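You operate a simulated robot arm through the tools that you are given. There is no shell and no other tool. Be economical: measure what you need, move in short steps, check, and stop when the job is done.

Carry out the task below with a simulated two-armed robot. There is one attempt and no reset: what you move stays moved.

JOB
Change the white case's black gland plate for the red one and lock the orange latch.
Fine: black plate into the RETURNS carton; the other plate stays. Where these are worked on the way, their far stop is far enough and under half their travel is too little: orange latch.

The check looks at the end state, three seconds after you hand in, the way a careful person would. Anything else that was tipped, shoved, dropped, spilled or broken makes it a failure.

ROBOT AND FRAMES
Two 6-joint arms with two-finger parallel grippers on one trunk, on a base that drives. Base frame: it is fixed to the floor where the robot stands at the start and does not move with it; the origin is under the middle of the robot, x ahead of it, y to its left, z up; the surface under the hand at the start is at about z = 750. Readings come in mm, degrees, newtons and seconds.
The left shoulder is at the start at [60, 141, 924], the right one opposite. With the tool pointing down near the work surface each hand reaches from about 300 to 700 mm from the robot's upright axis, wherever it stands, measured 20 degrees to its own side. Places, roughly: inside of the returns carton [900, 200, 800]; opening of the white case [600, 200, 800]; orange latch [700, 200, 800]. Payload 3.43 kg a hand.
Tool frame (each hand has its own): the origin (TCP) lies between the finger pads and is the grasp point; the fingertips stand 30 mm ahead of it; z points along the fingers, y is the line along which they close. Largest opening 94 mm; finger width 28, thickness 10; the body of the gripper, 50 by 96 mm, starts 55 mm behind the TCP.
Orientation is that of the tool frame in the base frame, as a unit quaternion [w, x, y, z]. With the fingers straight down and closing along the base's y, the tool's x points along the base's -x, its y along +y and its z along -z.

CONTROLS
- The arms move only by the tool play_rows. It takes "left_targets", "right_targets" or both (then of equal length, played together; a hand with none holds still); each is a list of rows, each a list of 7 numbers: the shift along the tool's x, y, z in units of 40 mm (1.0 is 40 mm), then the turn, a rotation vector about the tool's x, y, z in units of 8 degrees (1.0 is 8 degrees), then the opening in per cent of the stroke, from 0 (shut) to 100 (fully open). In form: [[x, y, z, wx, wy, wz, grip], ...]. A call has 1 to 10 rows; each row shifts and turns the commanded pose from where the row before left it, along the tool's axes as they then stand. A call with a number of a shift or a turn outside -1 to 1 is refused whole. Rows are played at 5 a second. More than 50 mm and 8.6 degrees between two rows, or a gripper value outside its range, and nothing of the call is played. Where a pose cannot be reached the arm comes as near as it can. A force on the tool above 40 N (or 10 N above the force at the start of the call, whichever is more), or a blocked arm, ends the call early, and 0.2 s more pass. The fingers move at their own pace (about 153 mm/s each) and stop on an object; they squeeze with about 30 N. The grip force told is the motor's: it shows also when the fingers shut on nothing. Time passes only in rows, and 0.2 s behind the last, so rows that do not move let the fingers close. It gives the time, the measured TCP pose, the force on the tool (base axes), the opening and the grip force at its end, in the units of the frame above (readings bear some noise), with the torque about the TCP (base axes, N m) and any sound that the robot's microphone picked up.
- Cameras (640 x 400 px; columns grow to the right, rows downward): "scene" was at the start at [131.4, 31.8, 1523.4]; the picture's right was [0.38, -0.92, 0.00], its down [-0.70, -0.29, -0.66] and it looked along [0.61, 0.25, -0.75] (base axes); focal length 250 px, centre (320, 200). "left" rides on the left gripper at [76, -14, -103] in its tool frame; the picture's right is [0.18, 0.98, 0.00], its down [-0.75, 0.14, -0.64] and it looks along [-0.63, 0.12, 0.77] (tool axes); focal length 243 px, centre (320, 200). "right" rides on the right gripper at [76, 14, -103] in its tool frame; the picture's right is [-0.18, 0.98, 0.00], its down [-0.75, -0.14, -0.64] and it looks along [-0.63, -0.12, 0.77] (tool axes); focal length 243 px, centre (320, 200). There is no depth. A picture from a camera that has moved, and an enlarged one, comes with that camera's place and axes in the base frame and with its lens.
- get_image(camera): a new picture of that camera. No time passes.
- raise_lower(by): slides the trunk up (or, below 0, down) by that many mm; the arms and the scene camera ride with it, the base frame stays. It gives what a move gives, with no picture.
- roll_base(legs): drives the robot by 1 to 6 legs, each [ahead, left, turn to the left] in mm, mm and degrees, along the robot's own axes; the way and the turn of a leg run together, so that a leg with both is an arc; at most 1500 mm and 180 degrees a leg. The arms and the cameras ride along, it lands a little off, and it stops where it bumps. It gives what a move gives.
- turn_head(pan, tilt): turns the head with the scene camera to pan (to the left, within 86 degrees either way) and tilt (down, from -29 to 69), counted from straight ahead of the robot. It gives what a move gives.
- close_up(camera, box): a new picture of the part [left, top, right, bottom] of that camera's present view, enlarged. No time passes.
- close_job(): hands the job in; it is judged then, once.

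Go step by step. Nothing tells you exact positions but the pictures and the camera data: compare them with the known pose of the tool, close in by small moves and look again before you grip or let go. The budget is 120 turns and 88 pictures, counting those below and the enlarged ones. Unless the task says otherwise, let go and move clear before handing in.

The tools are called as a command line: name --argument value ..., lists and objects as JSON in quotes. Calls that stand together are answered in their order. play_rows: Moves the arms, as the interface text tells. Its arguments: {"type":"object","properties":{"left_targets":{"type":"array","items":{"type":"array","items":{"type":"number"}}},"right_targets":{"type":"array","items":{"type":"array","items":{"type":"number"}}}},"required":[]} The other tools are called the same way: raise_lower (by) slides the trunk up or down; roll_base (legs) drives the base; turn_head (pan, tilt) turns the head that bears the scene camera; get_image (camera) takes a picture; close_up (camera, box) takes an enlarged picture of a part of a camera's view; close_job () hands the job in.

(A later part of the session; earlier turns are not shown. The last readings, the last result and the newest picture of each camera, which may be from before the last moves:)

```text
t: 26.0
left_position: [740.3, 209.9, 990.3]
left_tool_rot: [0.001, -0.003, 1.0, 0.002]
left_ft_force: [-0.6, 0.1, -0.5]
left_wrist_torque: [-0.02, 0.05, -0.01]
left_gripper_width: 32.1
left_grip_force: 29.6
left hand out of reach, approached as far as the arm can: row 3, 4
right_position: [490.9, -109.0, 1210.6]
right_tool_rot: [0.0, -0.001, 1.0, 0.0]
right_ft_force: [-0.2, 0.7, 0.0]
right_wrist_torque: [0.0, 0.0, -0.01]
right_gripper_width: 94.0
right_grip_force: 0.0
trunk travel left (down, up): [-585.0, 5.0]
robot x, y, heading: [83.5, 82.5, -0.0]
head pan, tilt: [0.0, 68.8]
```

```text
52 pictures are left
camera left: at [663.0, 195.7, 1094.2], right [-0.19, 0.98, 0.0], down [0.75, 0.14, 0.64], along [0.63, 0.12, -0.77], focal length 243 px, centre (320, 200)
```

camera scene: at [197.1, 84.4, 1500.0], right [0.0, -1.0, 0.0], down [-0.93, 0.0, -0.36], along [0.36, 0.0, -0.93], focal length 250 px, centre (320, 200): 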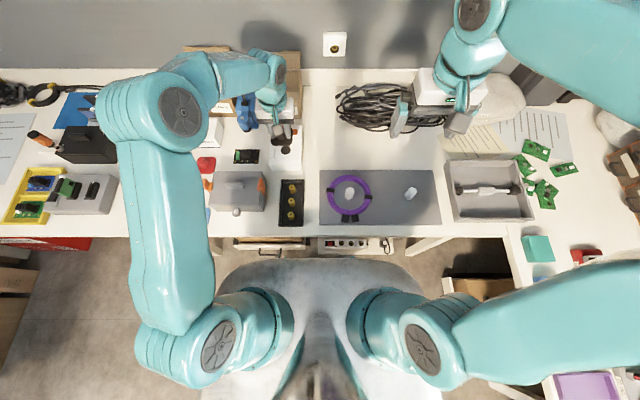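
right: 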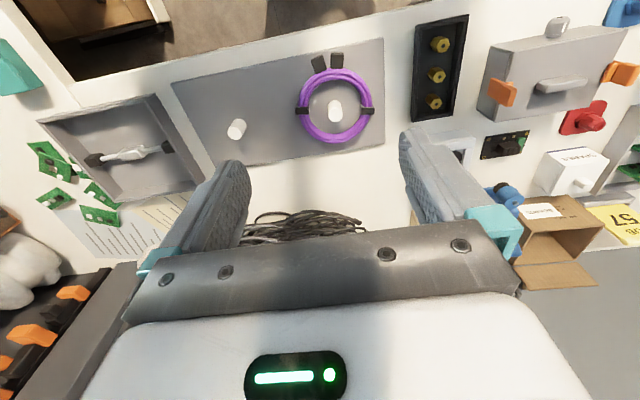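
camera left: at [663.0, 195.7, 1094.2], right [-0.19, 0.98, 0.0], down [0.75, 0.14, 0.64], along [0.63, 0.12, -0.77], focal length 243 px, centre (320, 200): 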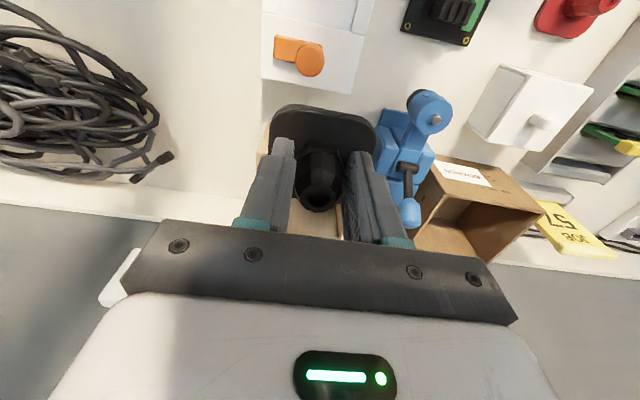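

The arm's reach ended at x=740, so I drive ahead some more in a short step.

roll_base --legs '[[60, 0, 0]]'

get_image --camera "scene"

```text
t: 27.2
left_position: [779.2, 207.2, 982.7]
left_tool_rot: [-0.004, 0.001, 1.0, 0.003]
left_ft_force: [0.9, -0.6, -1.9]
left_wrist_torque: [0.03, 0.06, 0.0]
left_gripper_width: 32.3
left_grip_force: 29.7
right_position: [540.1, -112.1, 1206.4]
right_tool_rot: [-0.003, 0.0, 1.0, 0.001]
right_ft_force: [0.5, 0.1, -0.9]
right_wrist_torque: [0.02, 0.05, 0.01]
right_gripper_width: 94.2
right_grip_force: 0.0
trunk travel left (down, up): [-585.0, 5.0]
robot x, y, heading: [120.9, 81.6, -0.0]
head pan, tilt: [0.0, 68.8]
stopped in leg 1: the robot was blocked; the commanded pose is now the measured one
```

```text
51 pictures are left
camera scene: at [243.5, 81.2, 1584.3], right [0.0, -1.0, 0.0], down [-0.93, 0.0, -0.36], along [0.36, 0.0, -0.93], focal length 250 px, centre (320, 200)
```

scene: 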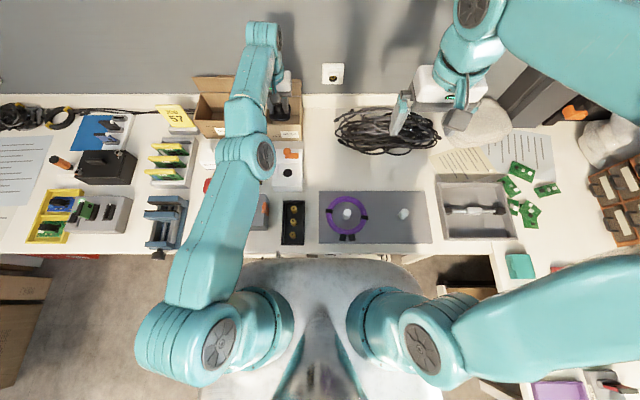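

The base is blocked at x≈121 with nothing disturbed. I tilt the hand forward 32° to gain reach into the carton.

play_rows --left_targets '[[0, 0, 0, 0, -1, 0, 0], [0, 0, 0, 0, -1, 0, 0], [0, 0, 0, 0, -1, 0, 0], [0, 0, 0, 0, -1, 0, 0], [-0.7, 0, 0.45, 0, 0, 0, 0], [-0.7, 0, 0.45, 0, 0, 0, 0]]'

get_image --camera "scene"

get_image --camera "left"

```text
t: 28.6
left_position: [885.0, 198.4, 991.8]
left_tool_rot: [0.275, 0.001, 0.961, 0.002]
left_ft_force: [-0.5, 0.1, -1.1]
left_wrist_torque: [0.04, -0.02, 0.03]
left_gripper_width: 32.5
left_grip_force: 30.1
left hand out of reach, approached as far as the arm can: row 1, 2, 3, 4, 5, 6
right_position: [531.0, -110.3, 1210.0]
right_tool_rot: [0.001, 0.0, 1.0, 0.001]
right_ft_force: [0.1, 0.2, 0.4]
right_wrist_torque: [-0.01, -0.03, 0.01]
right_gripper_width: 94.1
right_grip_force: 0.2
trunk travel left (down, up): [-585.0, 5.0]
robot x, y, heading: [120.2, 82.3, 0.2]
head pan, tilt: [0.0, 68.8]
```

```text
50 pictures are left
camera scene: at [233.3, 84.2, 1585.2], right [0.0, -1.0, 0.0], down [-0.93, 0.0, -0.36], along [0.36, 0.0, -0.93], focal length 250 px, centre (320, 200)
```

scene: 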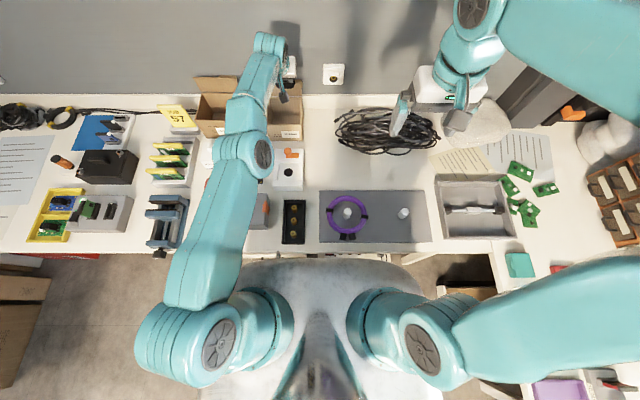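

```text
49 pictures are left
camera left: at [765.6, 185.2, 1039.0], right [-0.16, 0.98, -0.09], down [0.3, 0.14, 0.94], along [0.94, 0.12, -0.32], focal length 243 px, centre (320, 200)
```

left: 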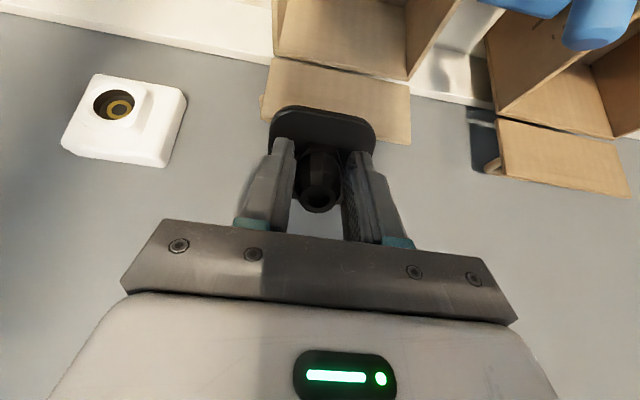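

The plate now hangs over the carton's back; the opening centre is about (868,215). I back up, shift left, then check before lowering.

play_rows --left_targets '[[0.8, 0.2, -0.5, 0, 0, 0, 0], [0.2, 0.2, 0.3, 0, 0, 0, 0]]'

get_image --camera "left"

```text
t: 29.2
left_position: [849.4, 215.7, 979.0]
left_tool_rot: [0.278, 0.0, 0.961, 0.002]
left_ft_force: [0.2, -0.2, 0.7]
left_wrist_torque: [-0.02, 0.04, -0.07]
left_gripper_width: 32.2
left_grip_force: 29.6
left hand out of reach, approached as far as the arm can: row 1
right_position: [533.2, -110.3, 1210.9]
right_tool_rot: [0.001, 0.0, 1.0, 0.001]
right_ft_force: [0.8, -0.3, 0.1]
right_wrist_torque: [0.01, 0.03, 0.01]
right_gripper_width: 94.1
right_grip_force: 0.1
trunk travel left (down, up): [-585.0, 5.0]
robot x, y, heading: [118.5, 84.6, 0.2]
head pan, tilt: [0.0, 68.8]
```

```text
48 pictures are left
camera left: at [729.6, 201.6, 1025.4], right [-0.16, 0.98, -0.1], down [0.29, 0.14, 0.95], along [0.94, 0.12, -0.31], focal length 243 px, centre (320, 200)
```

left: 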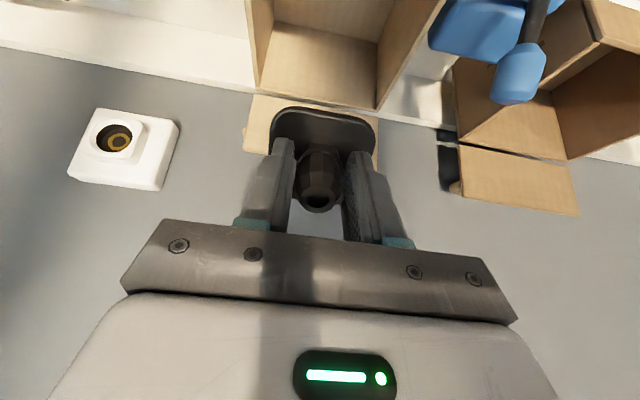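

Plate is centred over the opening. I lower straight down about 108 mm.

play_rows --left_targets '[[0.48, 0, 0.765, 0, 0, 0, 0], [0.48, 0, 0.765, 0, 0, 0, 0], [0.48, 0, 0.765, 0, 0, 0, 0]]'

get_image --camera "left"

close_up --camera "scene" --box '[185, 50, 345, 150]'

```text
t: 30.0
left_position: [847.6, 218.0, 867.5]
left_tool_rot: [0.275, 0.001, 0.961, 0.001]
left_ft_force: [0.8, 0.1, -0.1]
left_wrist_torque: [0.01, 0.01, 0.01]
left_gripper_width: 32.5
left_grip_force: 30.4
right_position: [532.7, -109.3, 1210.6]
right_tool_rot: [0.0, 0.0, 1.0, 0.0]
right_ft_force: [-0.2, 0.2, 0.5]
right_wrist_torque: [-0.02, -0.01, 0.02]
right_gripper_width: 94.0
right_grip_force: 0.0
trunk travel left (down, up): [-585.0, 5.0]
robot x, y, heading: [117.5, 84.6, 0.2]
head pan, tilt: [0.0, 68.8]
```

```text
47 pictures are left
camera left: at [728.2, 203.8, 915.6], right [-0.16, 0.98, -0.09], down [0.3, 0.14, 0.94], along [0.94, 0.12, -0.32], focal length 243 px, centre (320, 200)
```

left: 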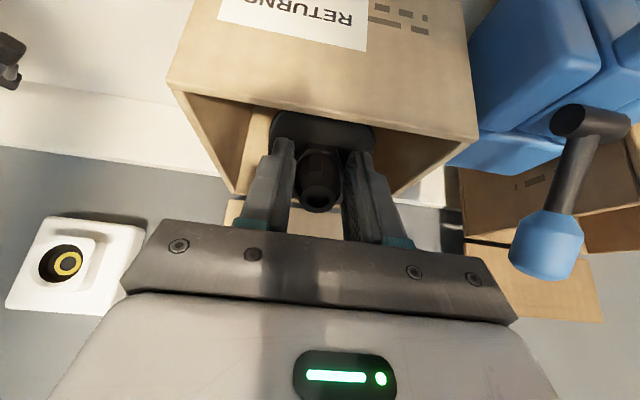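

```text
4.00 times, centred on (265, 100) of scene
camera zoom: at [234.9, 85.8, 1585.0], right [0.0, -1.0, 0.0], down [-0.93, 0.0, -0.36], along [0.36, 0.0, -0.93], focal length 998 px, centre (540, 600)
```

zoom: 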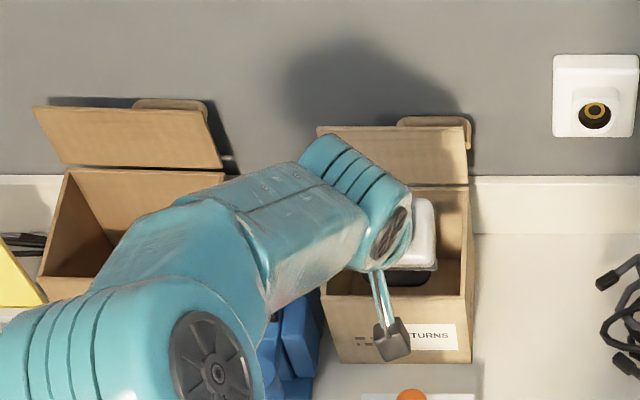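

The plate is inside the carton. I lower 18 mm more and release, then lift out.

play_rows --left_targets '[[0.24, 0, 0.38, 0, 0, 0, 0], [0, 0, 0, 0, 0, 0, 60], [0, 0, 0, 0, 0, 0, 60], [0, 0, 0, 0, 0, 0, 60]]'

get_image --camera "left"

```text
t: 31.0
left_position: [846.1, 218.2, 848.6]
left_tool_rot: [0.274, 0.001, 0.962, 0.001]
left_ft_force: [-0.6, -0.2, -0.1]
left_wrist_torque: [-0.01, 0.04, -0.03]
left_gripper_width: 56.3
left_grip_force: 0.0
right_position: [532.8, -109.5, 1210.1]
right_tool_rot: [0.0, 0.0, 1.0, 0.0]
right_ft_force: [0.5, 0.8, -0.1]
right_wrist_torque: [0.0, 0.0, 0.01]
right_gripper_width: 94.1
right_grip_force: 0.2
trunk travel left (down, up): [-585.0, 5.0]
robot x, y, heading: [120.1, 79.0, -0.0]
head pan, tilt: [0.0, 68.8]
```

```text
45 pictures are left
camera left: at [728.2, 203.1, 896.8], right [-0.16, 0.98, -0.09], down [0.3, 0.14, 0.94], along [0.94, 0.12, -0.32], focal length 243 px, centre (320, 200)
```

left: 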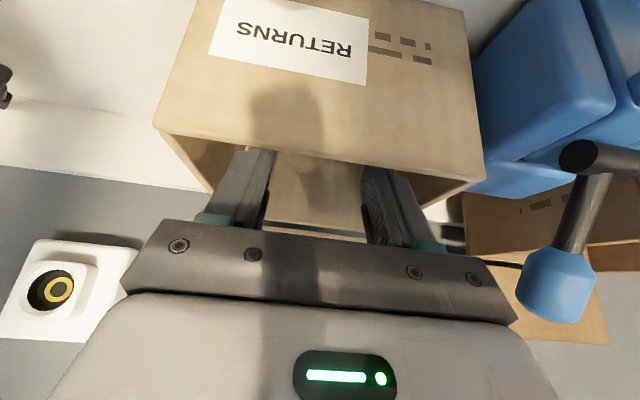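

Released. I lift straight out and bring the hand back upright.

play_rows --left_targets '[[-0.48, 0, -0.765, 0, 0, 0, 60], [-0.48, 0, -0.765, 0, 0, 0, 60], [-0.48, 0, -0.765, 0, 0, 0, 60], [-0.3, 0, -0.45, 0, 0, 0, 60], [0.8, 0, -0.4, 0, 0.9, 0, 60], [0.8, 0, -0.3, 0, 0.9, 0, 60], [0.9, 0, -0.2, 0, 0.9, 0, 60], [0.9, 0, 0, 0, 0.9, 0, 60], [0.9, 0, 0, 0, 0.39, 0, 60]]'

get_image --camera "scene"

```text
t: 33.0
left_position: [669.4, 216.2, 962.7]
left_tool_rot: [0.0, 0.0, 1.0, 0.001]
left_ft_force: [-0.5, 0.5, 0.1]
left_wrist_torque: [0.01, -0.03, 0.02]
left_gripper_width: 56.2
left_grip_force: 0.0
right_position: [532.8, -109.5, 1209.0]
right_tool_rot: [0.001, 0.0, 1.0, 0.001]
right_ft_force: [0.6, 0.8, -1.1]
right_wrist_torque: [0.03, -0.02, 0.01]
right_gripper_width: 93.9
right_grip_force: 0.1
trunk travel left (down, up): [-585.0, 5.0]
robot x, y, heading: [120.0, 81.1, 0.0]
head pan, tilt: [0.0, 68.8]
```

```text
44 pictures are left
camera scene: at [234.3, 84.6, 1585.0], right [0.0, -1.0, 0.0], down [-0.93, 0.0, -0.36], along [0.36, 0.0, -0.93], focal length 250 px, centre (320, 200)
```

scene: 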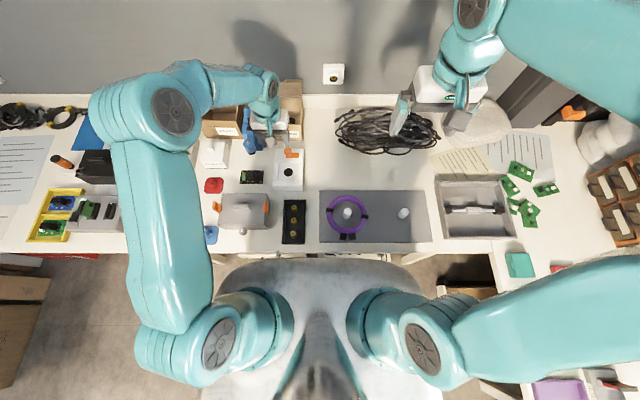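

Carton done. I back off the table edge, shift left toward the red plate (~(610,471)), lower the trunk and look.

roll_base --legs '[[-50, 0, 0], [0, 90, 0]]'

play_rows --left_targets '[[0.3, 0.8, -0.9, 0, 0, 0, 60], [0.3, 0.8, -0.9, 0, 0, 0, 60], [0, 0.8, -0.4, 0, 0, 0, 60]]'

get_image --camera "scene"

get_image --camera "left"

```text
t: 35.7
left_position: [620.0, 303.7, 962.3]
left_tool_rot: [0.0, 0.001, 1.0, 0.002]
left_ft_force: [-0.5, -0.1, -0.3]
left_wrist_torque: [0.03, -0.03, 0.01]
left_gripper_width: 56.3
left_grip_force: 0.1
right_position: [482.3, -23.8, 1209.6]
right_tool_rot: [0.0, 0.001, 1.0, 0.001]
right_ft_force: [-0.8, -0.2, 0.0]
right_wrist_torque: [0.06, 0.01, 0.0]
right_gripper_width: 93.9
right_grip_force: 0.0
trunk travel left (down, up): [-585.0, 5.0]
robot x, y, heading: [69.4, 175.0, -0.1]
head pan, tilt: [0.0, 68.8]
```

```text
t: 36.5
left_position: [597.1, 402.4, 1050.5]
left_tool_rot: [-0.001, 0.001, 1.0, 0.001]
left_ft_force: [-0.4, 0.8, 0.2]
left_wrist_torque: [0.0, -0.03, -0.01]
left_gripper_width: 56.5
left_grip_force: 0.1
right_position: [482.1, -20.2, 1210.0]
right_tool_rot: [0.0, -0.001, 1.0, -0.001]
right_ft_force: [0.3, 0.1, -1.0]
right_wrist_torque: [-0.02, 0.02, -0.01]
right_gripper_width: 94.0
right_grip_force: 0.0
trunk travel left (down, up): [-585.0, 5.0]
robot x, y, heading: [69.1, 174.0, 0.3]
head pan, tilt: [0.0, 68.8]
```

```text
43 pictures are left
camera scene: at [185.9, 178.7, 1584.8], right [0.0, -1.0, 0.0], down [-0.93, 0.0, -0.36], along [0.36, 0.0, -0.93], focal length 250 px, centre (320, 200)
```

scene: 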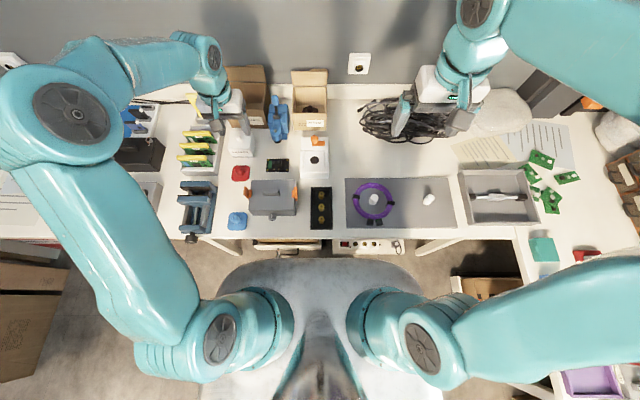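

```text
42 pictures are left
camera left: at [520.8, 388.4, 1154.5], right [-0.18, 0.98, 0.0], down [0.76, 0.14, 0.64], along [0.63, 0.12, -0.77], focal length 243 px, centre (320, 200)
```

left: 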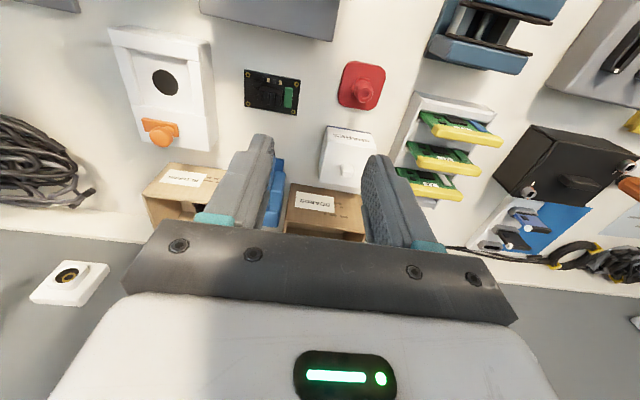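

The black plate is visible in the RETURNS carton. I zoom on the red plate and the case recess.

close_up --camera "left" --box '[320, 40, 410, 130]'

close_up --camera "left" --box '[100, 20, 230, 160]'

close_up --camera "scene" --box '[215, 60, 345, 190]'

```text
4.44 times, centred on (365, 85) of left
camera zoom: at [520.8, 388.4, 1154.5], right [-0.18, 0.98, 0.0], down [0.76, 0.14, 0.64], along [0.63, 0.12, -0.77], focal length 1078 px, centre (120, 711)
```

zoom: 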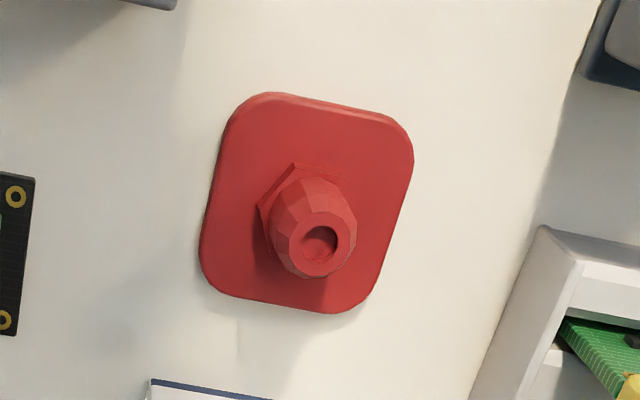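

```text
2.86 times, centred on (165, 90) of left
camera zoom: at [520.8, 388.4, 1154.5], right [-0.18, 0.98, 0.0], down [0.76, 0.14, 0.64], along [0.63, 0.12, -0.77], focal length 693 px, centre (763, 514)
```

zoom: 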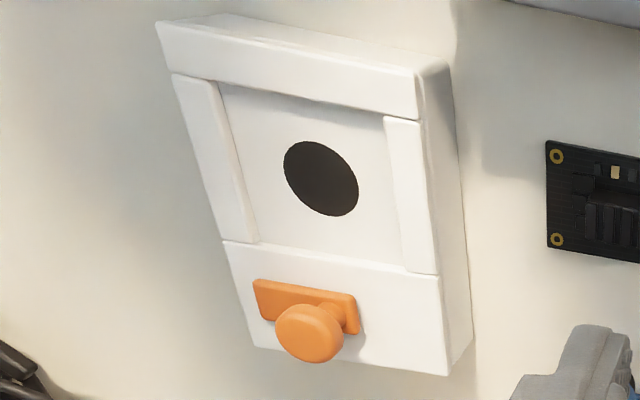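

```text
3.08 times, centred on (280, 125) of scene
camera zoom: at [185.9, 178.7, 1584.8], right [0.0, -1.0, 0.0], down [-0.93, 0.0, -0.36], along [0.36, 0.0, -0.93], focal length 768 px, centre (443, 431)
```

zoom: 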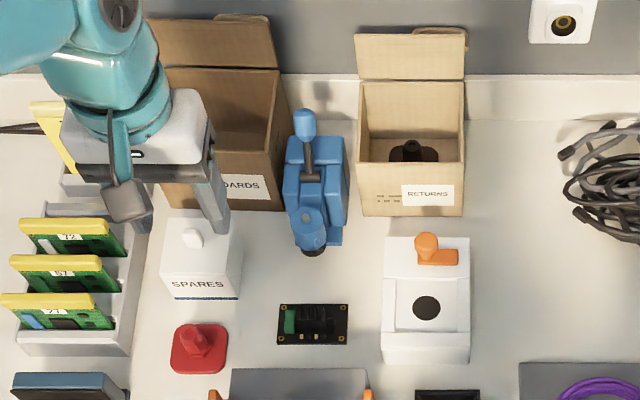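

The red plate lies square to the base axes at about (612,471), gland tip z≈795; the recess is empty with a round hole. I move above the red gland.

play_rows --left_targets '[[-0.19, 0.6, 0.7, 0, 0, 0, 60], [-0.19, 0.6, 0.8, 0, 0, 0, 60], [0, 0.515, 0.8, 0, 0, 0, 60], [0, 0, 0.8, 0, 0, 0, 60], [0, 0, 0.8, 0, 0, 0, 60], [0, 0, 0.8, 0, 0, 0, 60]]'

get_image --camera "left"

close_up --camera "scene" --box '[195, 120, 305, 220]'

```text
t: 37.9
left_position: [612.3, 470.6, 862.1]
left_tool_rot: [-0.001, 0.001, 1.0, 0.002]
left_ft_force: [0.1, 0.6, -0.1]
left_wrist_torque: [-0.03, 0.03, -0.01]
left_gripper_width: 56.6
left_grip_force: 0.0
right_position: [483.8, -20.5, 1208.5]
right_tool_rot: [0.0, 0.0, 1.0, 0.0]
right_ft_force: [0.5, -0.1, -0.2]
right_wrist_torque: [0.01, 0.04, 0.0]
right_gripper_width: 94.0
right_grip_force: 0.0
trunk travel left (down, up): [-585.0, 5.0]
robot x, y, heading: [72.7, 177.0, 0.1]
head pan, tilt: [0.0, 68.8]
```

```text
38 pictures are left
camera left: at [536.2, 456.4, 965.9], right [-0.18, 0.98, 0.0], down [0.75, 0.14, 0.64], along [0.63, 0.12, -0.77], focal length 243 px, centre (320, 200)
```

left: 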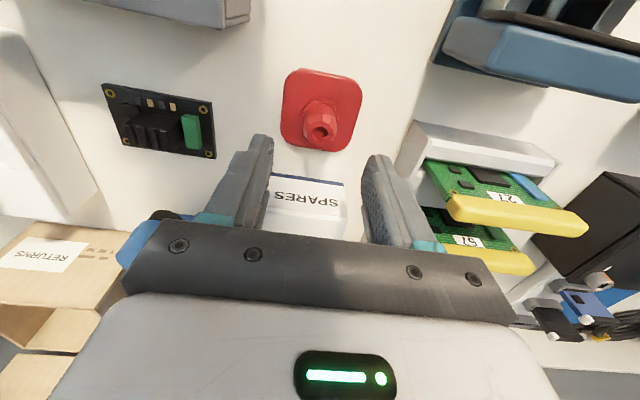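

```text
4.00 times, centred on (250, 170) of scene
camera zoom: at [187.2, 177.6, 1584.8], right [0.0, -1.0, 0.0], down [-0.93, 0.0, -0.36], along [0.36, 0.0, -0.93], focal length 998 px, centre (600, 320)
```

zoom: 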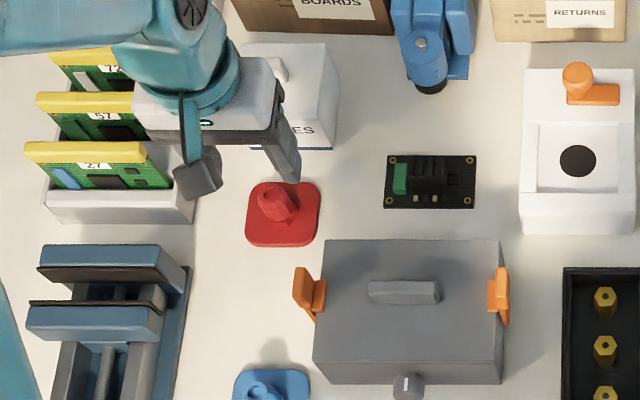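

The gland is at about (608,470). I correct slightly, descend to z≈792 and grip.

play_rows --left_targets '[[0.09, 0, 0.9, 0, 0, 0, 60], [0, 0, 0.82, 0, 0, 0, 60], [0, 0, 0, 0, 0, 0, 0], [0, 0, 0, 0, 0, 0, 0], [0, 0, 0, 0, 0, 0, 0]]'

get_image --camera "left"

```text
t: 39.1
left_position: [607.2, 469.3, 794.9]
left_tool_rot: [-0.001, 0.001, 1.0, 0.002]
left_ft_force: [-0.6, 0.4, 0.1]
left_wrist_torque: [0.01, -0.01, 0.0]
left_gripper_width: 32.6
left_grip_force: 30.1
right_position: [482.4, -21.5, 1210.3]
right_tool_rot: [0.0, -0.001, 1.0, -0.001]
right_ft_force: [-0.5, 0.1, 0.5]
right_wrist_torque: [0.07, -0.03, -0.02]
right_gripper_width: 94.1
right_grip_force: 0.1
trunk travel left (down, up): [-585.0, 5.0]
robot x, y, heading: [71.8, 174.8, 0.2]
head pan, tilt: [0.0, 68.8]
```

```text
36 pictures are left
camera left: at [530.1, 455.3, 898.5], right [-0.18, 0.98, 0.0], down [0.75, 0.14, 0.64], along [0.63, 0.12, -0.77], focal length 243 px, centre (320, 200)
```

left: 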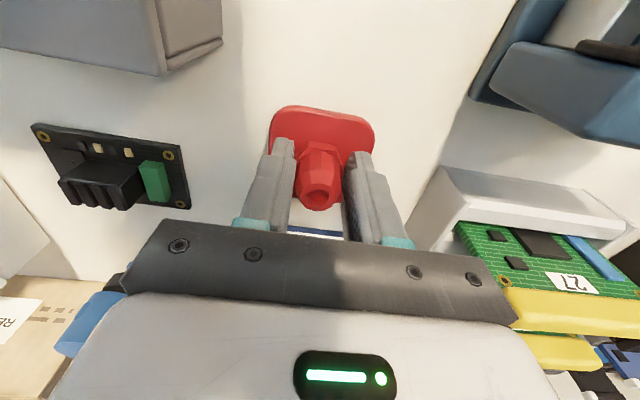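

Red plate gripped just like the black one was. I lift and carry it over to the case, stopping above it.

play_rows --left_targets '[[0, 0, -0.4, 0, 0, 0, 0], [0, 0, -0.8, 0, 0, 0, 0], [0, 0, -0.8, 0, 0, 0, 0], [0, 0, -0.8, 0, 0, 0, 0], [-0.1, -0.9, 0, 0, 0, 0, 0], [-0.1, -0.9, 0, 0, 0, 0, 0], [-0.2, -0.9, 0, 0, 0, 0, 0], [-0.2, -0.9, 0, 0, 0, 0, 0], [-0.15, -0.9, 0, 0, 0, 0, 0], [-0.14, -0.9, 0, 0, 0, 0, 0]]'

play_rows --left_targets '[[0, -0.7, 0, 0, 0, 0, 0], [0, -0.7, 0, 0, 0, 0, 0], [0, 0, 0, 0, 0, 0, 0]]'

get_image --camera "left"

close_up --camera "scene" --box '[255, 110, 375, 190]'

```text
t: 41.3
left_position: [644.1, 252.8, 905.2]
left_tool_rot: [0.0, 0.0, 1.0, 0.003]
left_ft_force: [-0.1, -1.0, -0.3]
left_wrist_torque: [0.04, 0.02, 0.0]
left_gripper_width: 32.3
left_grip_force: 30.7
right_position: [484.0, -22.1, 1208.5]
right_tool_rot: [0.001, 0.001, 1.0, 0.0]
right_ft_force: [-0.4, -0.4, 0.0]
right_wrist_torque: [0.02, 0.04, 0.0]
right_gripper_width: 94.2
right_grip_force: 0.0
trunk travel left (down, up): [-585.0, 5.0]
robot x, y, heading: [69.7, 174.9, 0.4]
head pan, tilt: [0.0, 68.8]
```

```text
t: 42.1
left_position: [642.2, 198.9, 904.0]
left_tool_rot: [-0.001, 0.0, 1.0, 0.001]
left_ft_force: [0.2, -0.2, -0.2]
left_wrist_torque: [0.03, -0.03, 0.01]
left_gripper_width: 32.1
left_grip_force: 30.0
right_position: [481.6, -20.1, 1210.3]
right_tool_rot: [0.001, -0.001, 1.0, 0.0]
right_ft_force: [0.1, 0.6, -0.2]
right_wrist_torque: [-0.01, -0.02, 0.0]
right_gripper_width: 93.8
right_grip_force: 0.0
trunk travel left (down, up): [-585.0, 5.0]
robot x, y, heading: [67.9, 172.3, 0.2]
head pan, tilt: [0.0, 68.8]
```

```text
35 pictures are left
camera left: at [566.1, 184.1, 1007.6], right [-0.18, 0.98, 0.0], down [0.75, 0.14, 0.64], along [0.63, 0.12, -0.77], focal length 243 px, centre (320, 200)
```

left: 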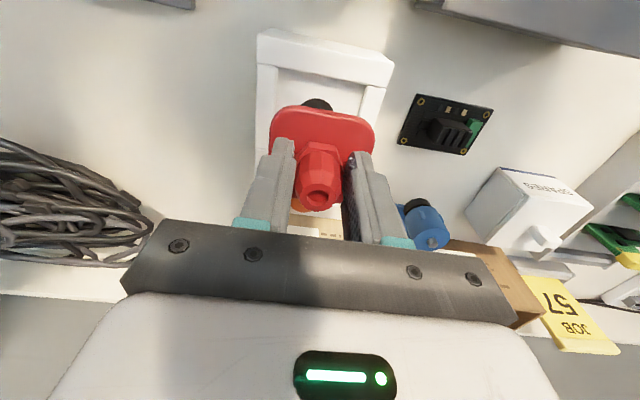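

```text
5.00 times, centred on (315, 150) of scene
camera zoom: at [184.6, 177.7, 1585.0], right [0.0, -1.0, 0.0], down [-0.93, 0.0, -0.36], along [0.36, 0.0, -0.93], focal length 1248 px, centre (345, 450)
```

zoom: 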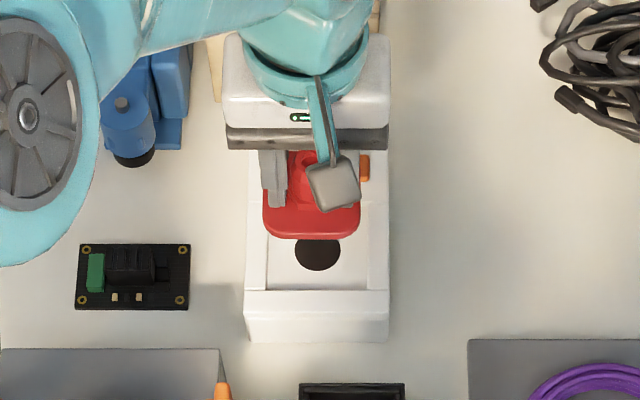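

Alignment nearly matches how the black one came out; I correct by ~2 mm in x, 1 mm in y and lower most of the way.

play_rows --left_targets '[[-0.05, -0.03, 0.5, 0, 0, 0, 0], [0, 0, 0.6, 0, 0, 0, 0], [0, 0, 0.25, 0, 0, 0, 0], [0, 0, 0, 0, 0, 0, 0]]'

close_up --camera "left" --box '[210, 20, 450, 230]'

close_up --camera "scene" --box '[285, 120, 345, 180]'

```text
t: 43.1
left_position: [646.0, 197.0, 850.1]
left_tool_rot: [-0.001, 0.0, 1.0, 0.002]
left_ft_force: [0.2, 0.8, -1.4]
left_wrist_torque: [-0.04, 0.0, -0.01]
left_gripper_width: 32.6
left_grip_force: 29.5
right_position: [483.5, -21.2, 1209.9]
right_tool_rot: [0.0, 0.0, 1.0, 0.001]
right_ft_force: [-0.3, 0.0, 0.4]
right_wrist_torque: [0.0, 0.01, -0.01]
right_gripper_width: 94.1
right_grip_force: 0.0
trunk travel left (down, up): [-585.0, 5.0]
robot x, y, heading: [68.5, 170.1, 0.0]
head pan, tilt: [0.0, 68.8]
```

```text
1.90 times, centred on (330, 125) of left
camera zoom: at [569.0, 182.9, 953.8], right [-0.18, 0.98, 0.0], down [0.75, 0.14, 0.64], along [0.63, 0.12, -0.77], focal length 462 px, centre (301, 343)
```

zoom: 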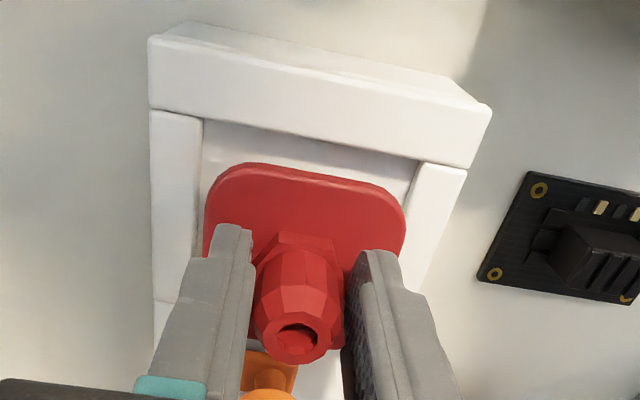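

```text
6.67 times, centred on (315, 150) of scene
camera zoom: at [185.2, 176.9, 1584.9], right [0.0, -1.0, 0.0], down [-0.93, 0.0, -0.36], along [0.36, 0.0, -0.93], focal length 1664 px, centre (353, 533)
```

zoom: 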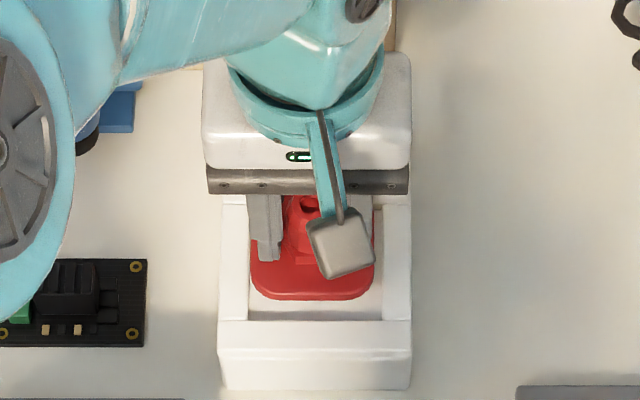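

Alignment looks right. I lower the last bit gently, watching force.

play_rows --left_targets '[[-0.0, 0, 0.15, 0, 0, 0, 0], [0, 0, 0.15, 0, 0, 0, 0], [0, 0, 0.1, 0, 0, 0, 0], [0, 0, 0, 0, 0, 0, 0]]'

close_up --camera "left" --box '[210, 20, 450, 230]'

```text
t: 44.1
left_position: [644.3, 197.4, 836.0]
left_tool_rot: [0.001, 0.001, 1.0, 0.001]
left_ft_force: [1.0, 1.9, 17.5]
left_wrist_torque: [-0.02, -0.73, 0.05]
left_gripper_width: 32.3
left_grip_force: 29.9
right_position: [482.1, -21.3, 1210.6]
right_tool_rot: [0.001, 0.0, 1.0, 0.0]
right_ft_force: [0.3, -0.4, 0.4]
right_wrist_torque: [0.0, 0.01, -0.02]
right_gripper_width: 94.2
right_grip_force: 0.0
trunk travel left (down, up): [-585.0, 5.0]
robot x, y, heading: [69.5, 178.8, 0.3]
head pan, tilt: [0.0, 68.8]
```

```text
1.90 times, centred on (330, 125) of left
camera zoom: at [568.2, 182.9, 939.4], right [-0.18, 0.98, 0.0], down [0.75, 0.14, 0.64], along [0.63, 0.12, -0.76], focal length 462 px, centre (301, 343)
```

zoom: 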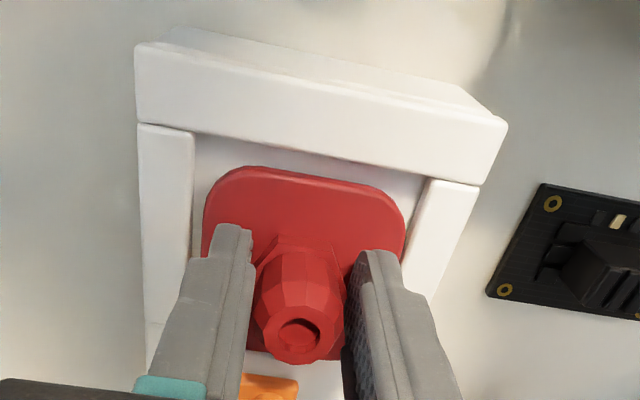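

The plate touches down at z≈836 (17 N), about where the black one sat. I relieve the load, open and look whether it sits flat.

play_rows --left_targets '[[0, 0, -0.03, 0, 0, 0, 0], [0, 0, 0, 0, 0, 0, 50], [0, 0, 0, 0, 0, 0, 50], [0, 0, -0.9, 0, 0, 0, 50], [0, 0, -0.9, 0, 0, 0, 50]]'

close_up --camera "left" --box '[230, 10, 430, 230]'

close_up --camera "scene" --box '[285, 120, 345, 180]'

```text
t: 45.3
left_position: [645.1, 197.1, 907.7]
left_tool_rot: [-0.001, 0.001, 1.0, 0.002]
left_ft_force: [-0.3, -0.2, 0.6]
left_wrist_torque: [-0.01, -0.03, 0.0]
left_gripper_width: 46.7
left_grip_force: 0.0
right_position: [482.2, -21.1, 1210.2]
right_tool_rot: [0.001, 0.0, 1.0, 0.0]
right_ft_force: [0.0, -0.2, -0.7]
right_wrist_torque: [0.01, -0.01, 0.01]
right_gripper_width: 94.2
right_grip_force: 0.0
trunk travel left (down, up): [-585.0, 5.0]
robot x, y, heading: [71.7, 174.8, -0.0]
head pan, tilt: [0.0, 68.8]
```

```text
1.82 times, centred on (330, 120) of left
camera zoom: at [568.5, 182.0, 1011.1], right [-0.18, 0.98, 0.0], down [0.75, 0.14, 0.64], along [0.63, 0.12, -0.77], focal length 441 px, centre (302, 346)
```

zoom: 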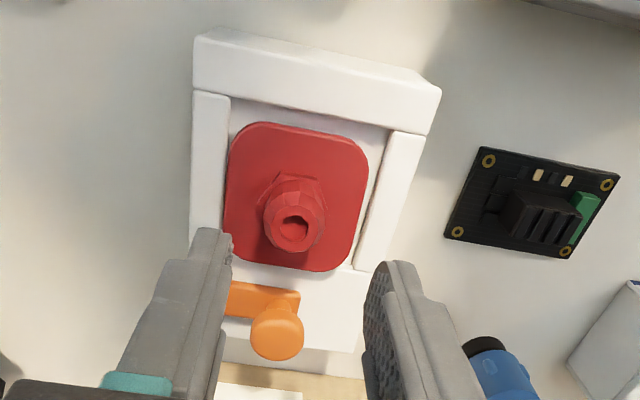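

```text
6.67 times, centred on (315, 150) of scene
camera zoom: at [184.6, 176.6, 1584.9], right [0.0, -1.0, 0.0], down [-0.93, 0.0, -0.36], along [0.36, 0.0, -0.93], focal length 1664 px, centre (353, 533)
```

zoom: 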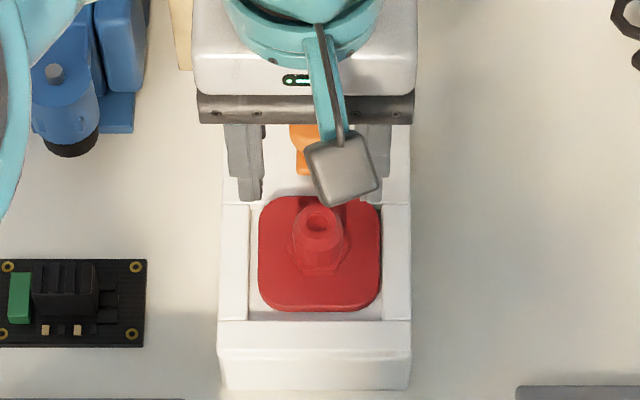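

The red plate lies a little too far to +x (far edge on the ledge) and shifted to -y. I zoom in to judge before regripping.

close_up --camera "left" --box '[265, 55, 385, 165]'

```text
3.64 times, centred on (325, 110) of left
camera zoom: at [568.5, 182.0, 1011.1], right [-0.18, 0.98, 0.0], down [0.75, 0.14, 0.64], along [0.63, 0.12, -0.77], focal length 882 px, centre (302, 527)
```

zoom: 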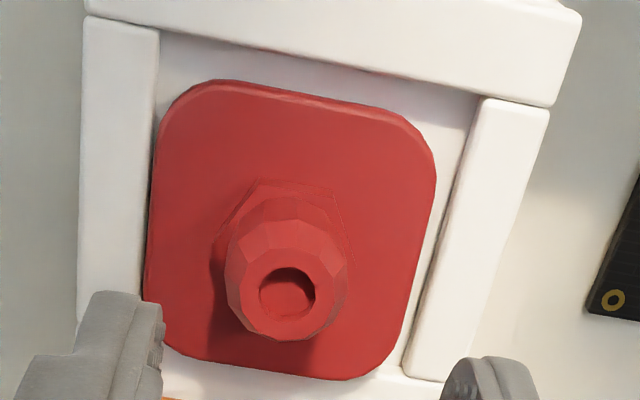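

The plate's far edge rides on the ledge by ~3 mm and it should also go ~1–2 mm to +y. I regrip, shift -x ~3 mm and press gently.

play_rows --left_targets '[[0, -0.03, 0.9, 0, 0, 0, 50], [0, 0, 0.87, 0, 0, 0, 50], [0, 0, 0, 0, 0, 0, 0], [0, 0, 0, 0, 0, 0, 0], [0, 0, -0.05, 0, 0, 0, 0], [0.09, 0, 0, 0, 0, 0, 0], [0, 0, 0.08, 0, 0, 0, 0], [0, 0, 0, 0, 0, 0, 0]]'

close_up --camera "scene" --box '[285, 120, 345, 180]'

```text
t: 47.1
left_position: [641.8, 195.5, 837.6]
left_tool_rot: [0.0, 0.001, 1.0, 0.002]
left_ft_force: [-1.3, 0.0, 6.6]
left_wrist_torque: [-0.05, 0.23, 0.01]
left_gripper_width: 32.6
left_grip_force: 29.8
right_position: [481.5, -22.3, 1211.1]
right_tool_rot: [0.001, 0.0, 1.0, 0.0]
right_ft_force: [-0.7, -0.3, 0.3]
right_wrist_torque: [0.03, 0.03, 0.03]
right_gripper_width: 94.2
right_grip_force: 0.0
trunk travel left (down, up): [-585.0, 5.0]
robot x, y, heading: [69.6, 172.9, -0.0]
head pan, tilt: [0.0, 68.8]
```

```text
6.67 times, centred on (315, 150) of scene
camera zoom: at [184.4, 176.5, 1585.1], right [0.0, -1.0, 0.0], down [-0.93, 0.0, -0.36], along [0.36, 0.0, -0.93], focal length 1664 px, centre (353, 533)
```

zoom: 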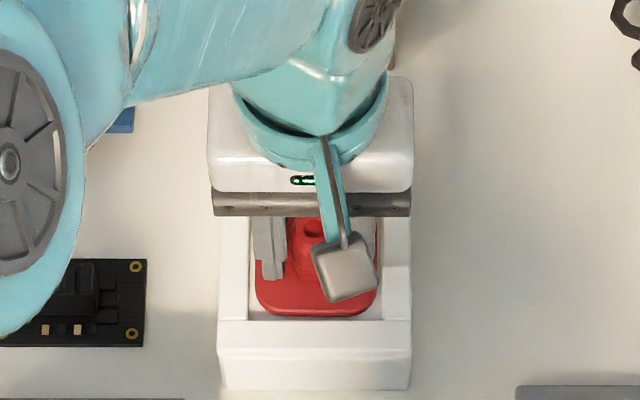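

Now centred in y and the near edge is inside; the plate is likely tilted in the grip. I release and look.

play_rows --left_targets '[[0, 0, 0, 0, 0, 0, 50], [0, 0, 0, 0, 0, 0, 50], [0, 0, -0.9, 0, 0, 0, 50], [0, 0, -0.9, 0, 0, 0, 50]]'

close_up --camera "scene" --box '[285, 120, 345, 180]'

close_up --camera "left" --box '[265, 55, 385, 165]'

```text
t: 48.1
left_position: [641.1, 195.4, 908.6]
left_tool_rot: [0.0, 0.0, 1.0, 0.002]
left_ft_force: [0.0, 0.5, -0.3]
left_wrist_torque: [0.02, -0.01, 0.03]
left_gripper_width: 46.6
left_grip_force: 0.1
right_position: [482.3, -21.0, 1209.2]
right_tool_rot: [0.001, 0.0, 1.0, 0.0]
right_ft_force: [1.2, -0.2, 0.2]
right_wrist_torque: [-0.01, -0.02, -0.02]
right_gripper_width: 94.0
right_grip_force: 0.0
trunk travel left (down, up): [-585.0, 5.0]
robot x, y, heading: [69.7, 176.7, 0.1]
head pan, tilt: [0.0, 68.8]
```

```text
6.67 times, centred on (315, 150) of scene
camera zoom: at [184.1, 176.6, 1585.0], right [0.0, -1.0, 0.0], down [-0.93, 0.0, -0.36], along [0.36, 0.0, -0.93], focal length 1664 px, centre (353, 533)
```

zoom: 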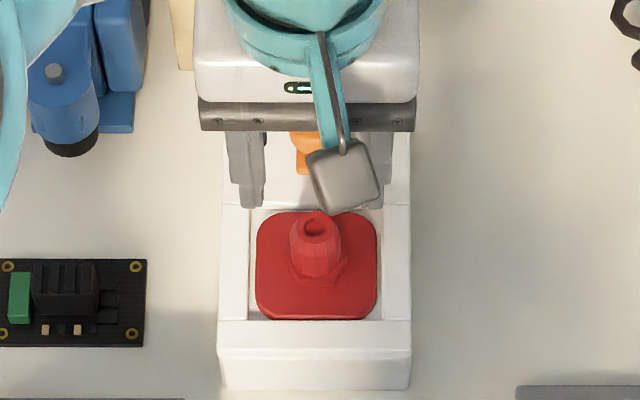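

```text
3.64 times, centred on (325, 110) of left
camera zoom: at [564.4, 181.3, 1011.3], right [-0.18, 0.98, 0.0], down [0.75, 0.14, 0.64], along [0.63, 0.12, -0.77], focal length 882 px, centre (302, 527)
```

zoom: 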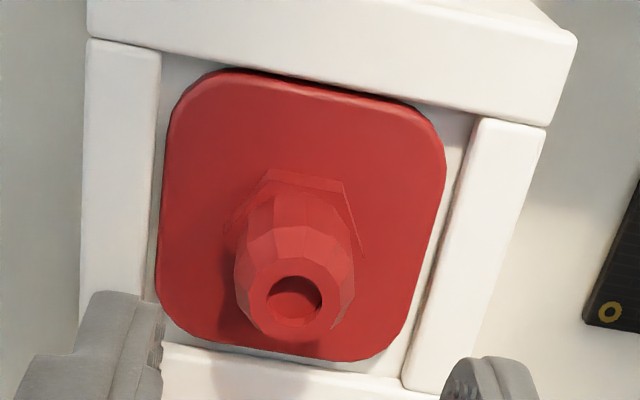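

The plate now sits inside the recess with gaps on the sides. I press lightly on the gland top with closed fingers to make sure it's seated.

play_rows --left_targets '[[0, 0, 0, 0, 0, 0, 0], [0, 0, 0.4, 0, 0, 0, 0], [0, 0, 0.4, 0, 0, 0, 0], [0, 0, 0.1, 0, 0, 0, 0], [0, 0, 0.1, 0, 0, 0, 0], [0, 0, 0.05, 0, 0, 0, 0], [0, 0, 0, 0, 0, 0, 0]]'

```text
t: 49.7
left_position: [642.2, 196.5, 865.8]
left_tool_rot: [-0.001, 0.001, 1.0, 0.002]
left_ft_force: [-1.9, -0.6, 4.2]
left_wrist_torque: [0.02, 0.04, -0.02]
left_gripper_width: 0.0
left_grip_force: 29.4
right_position: [483.1, -21.4, 1210.0]
right_tool_rot: [0.0, 0.0, 1.0, 0.0]
right_ft_force: [0.0, -0.7, -0.7]
right_wrist_torque: [0.02, 0.0, 0.01]
right_gripper_width: 93.8
right_grip_force: 0.0
trunk travel left (down, up): [-585.0, 5.0]
robot x, y, heading: [66.8, 178.6, 0.0]
head pan, tilt: [0.0, 68.8]
```

play_rows --left_targets '[[0, 0, 0.05, 0, 0, 0, 0], [0, 0, 0.03, 0, 0, 0, 0], [0, 0, 0, 0, 0, 0, 0]]'

```text
t: 50.5
left_position: [640.3, 195.5, 866.0]
left_tool_rot: [0.003, 0.0, 1.0, 0.002]
left_ft_force: [-1.1, 2.5, 27.1]
left_wrist_torque: [0.06, -0.07, 0.03]
left_gripper_width: 0.0
left_grip_force: 29.8
right_position: [480.7, -20.8, 1211.4]
right_tool_rot: [0.001, 0.001, 1.0, 0.0]
right_ft_force: [-0.3, -0.4, 0.8]
right_wrist_torque: [0.01, 0.0, 0.01]
right_gripper_width: 94.2
right_grip_force: 0.1
trunk travel left (down, up): [-585.0, 5.0]
robot x, y, heading: [70.2, 174.3, 0.0]
head pan, tilt: [0.0, 68.8]
```

Firm at constant height: seated. I lift, lower the trunk again for reach, then yaw the hand over the knob.

play_rows --left_targets '[[0, 0, -0.9, 0, 0, 0, 0], [0, 0, -0.9, 0, 0, 0, 30], [0, 0, -0.9, 0, 0, 0, 48], [0, 0, -0.3, 0, 0, 0, 48]]'

raise_lower --by -85

play_rows --left_targets '[[-0.9, 0.02, -0.3, 0, 0, 0, 48], [-0.87, 0, 0, 0, 0, 0, 48], [0, 0, 0, 0, 0, -1, 48], [0, 0, 0, 0, 0, -1, 48], [0, 0, 0, 0, 0, -1, 48], [0, 0, 0, 0, 0, -1, 48], [0, 0, 0, 0, 0, -1, 48], [0, 0, 0, 0, 0, -1, 48], [0, 0, 0, 0, 0, -1, 48], [0, 0, 0, 0, 0, -1, 48]]'

get_image --camera "left"

```text
t: 51.5
left_position: [639.6, 196.0, 984.7]
left_tool_rot: [0.0, 0.0, 1.0, 0.001]
left_ft_force: [-0.9, 0.3, 0.4]
left_wrist_torque: [-0.02, 0.0, 0.02]
left_gripper_width: 45.2
left_grip_force: 0.0
right_position: [480.9, -22.2, 1210.8]
right_tool_rot: [0.001, 0.0, 1.0, 0.0]
right_ft_force: [-0.9, -0.1, 0.0]
right_wrist_torque: [0.02, -0.04, 0.0]
right_gripper_width: 94.1
right_grip_force: 0.1
trunk travel left (down, up): [-585.0, 5.0]
robot x, y, heading: [72.2, 179.6, 0.2]
head pan, tilt: [0.0, 68.8]
```

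```text
t: 52.7
left_position: [642.8, 194.9, 898.3]
left_tool_rot: [-0.001, 0.0, 1.0, 0.001]
left_ft_force: [0.3, 0.1, 0.9]
left_wrist_torque: [0.04, -0.02, -0.02]
left_gripper_width: 45.2
left_grip_force: 0.1
right_position: [482.7, -21.9, 1124.0]
right_tool_rot: [0.0, 0.0, 1.0, 0.0]
right_ft_force: [-0.5, 0.0, -0.4]
right_wrist_torque: [0.01, -0.01, -0.03]
right_gripper_width: 94.1
right_grip_force: 0.1
trunk travel left (down, up): [-500.0, 90.0]
robot x, y, heading: [68.2, 173.3, 0.1]
head pan, tilt: [0.0, 68.8]
```

```text
t: 54.9
left_position: [702.7, 196.5, 910.8]
left_tool_rot: [0.001, -0.531, 0.847, 0.002]
left_ft_force: [-0.2, -0.7, -0.4]
left_wrist_torque: [-0.01, -0.04, -0.03]
left_gripper_width: 45.1
left_grip_force: 0.0
left hand out of reach, approached as far as the arm can: row 2
right_position: [482.1, -20.9, 1125.0]
right_tool_rot: [0.001, 0.0, 1.0, 0.0]
right_ft_force: [-0.1, 0.7, -0.2]
right_wrist_torque: [0.0, 0.02, 0.0]
right_gripper_width: 94.1
right_grip_force: 0.2
trunk travel left (down, up): [-500.0, 90.0]
robot x, y, heading: [68.8, 173.6, 0.0]
head pan, tilt: [0.0, 68.8]
```

```text
24 pictures are left
camera left: at [683.1, 122.5, 1013.7], right [-0.96, 0.26, 0.0], down [0.2, 0.74, 0.64], along [0.17, 0.62, -0.76], focal length 243 px, centre (320, 200)
```

left: 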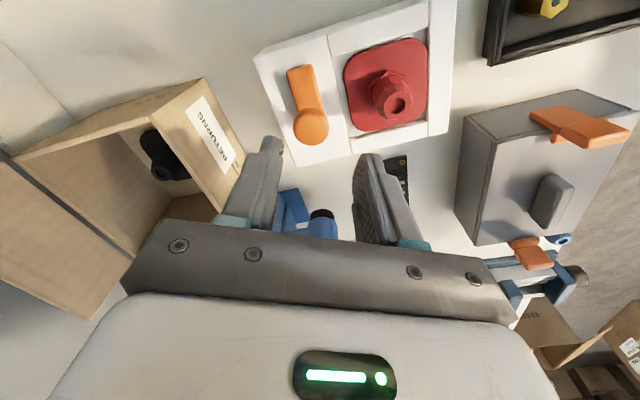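

Slightly out of reach; I drive 25 mm ahead and re-measure.

roll_base --legs '[[30, 0, 0]]'

play_rows --left_targets '[[0, 0, 0, 0, 0, -1, 48], [0, 0, 0, 0, 0, 0, 48]]'

get_image --camera "left"

```text
t: 56.2
left_position: [733.7, 196.6, 906.1]
left_tool_rot: [-0.001, -0.528, 0.849, 0.004]
left_ft_force: [-0.7, -1.1, 0.4]
left_wrist_torque: [0.01, -0.02, 0.01]
left_gripper_width: 45.4
left_grip_force: 0.1
right_position: [511.9, -20.0, 1127.3]
right_tool_rot: [0.002, 0.0, 1.0, -0.001]
right_ft_force: [0.2, 0.6, -0.5]
right_wrist_torque: [-0.02, 0.02, 0.0]
right_gripper_width: 93.9
right_grip_force: 0.0
trunk travel left (down, up): [-500.0, 90.0]
robot x, y, heading: [101.1, 176.0, 0.6]
head pan, tilt: [0.0, 68.8]
stopped in leg 1: the robot was blocked; the commanded pose is now the measured one
```

```text
t: 56.8
left_position: [734.4, 195.8, 906.1]
left_tool_rot: [-0.001, -0.587, 0.81, 0.003]
left_ft_force: [-0.2, -0.7, 0.2]
left_wrist_torque: [0.0, 0.03, 0.01]
left_gripper_width: 45.3
left_grip_force: 0.0
right_position: [512.7, -21.6, 1125.1]
right_tool_rot: [0.001, 0.0, 1.0, 0.0]
right_ft_force: [0.2, -0.3, 0.2]
right_wrist_torque: [-0.01, 0.0, -0.02]
right_gripper_width: 94.2
right_grip_force: 0.0
trunk travel left (down, up): [-500.0, 90.0]
robot x, y, heading: [98.5, 174.1, 0.1]
head pan, tilt: [0.0, 68.8]
```

```text
23 pictures are left
camera left: at [723.9, 118.9, 1009.6], right [-0.99, 0.13, 0.01], down [0.1, 0.76, 0.65], along [0.08, 0.64, -0.76], focal length 243 px, centre (320, 200)
```

left: 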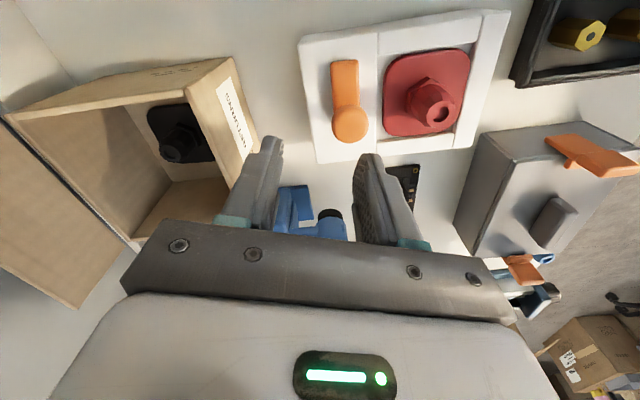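

Knob at about (711,199). I back 12 mm off the table edge and check the pose.

roll_base --legs '[[-12, 0, 0]]'

```text
t: 57.7
left_position: [719.3, 197.6, 903.3]
left_tool_rot: [-0.003, -0.586, 0.81, 0.007]
left_ft_force: [0.2, -0.4, -1.3]
left_wrist_torque: [0.04, -0.04, 0.01]
left_gripper_width: 44.8
left_grip_force: 0.1
right_position: [501.5, -20.6, 1125.5]
right_tool_rot: [0.001, 0.001, 1.0, 0.001]
right_ft_force: [0.0, -0.1, 0.3]
right_wrist_torque: [0.04, -0.01, 0.01]
right_gripper_width: 94.0
right_grip_force: 0.0
trunk travel left (down, up): [-500.0, 90.0]
robot x, y, heading: [89.1, 174.3, 0.1]
head pan, tilt: [0.0, 68.8]
```

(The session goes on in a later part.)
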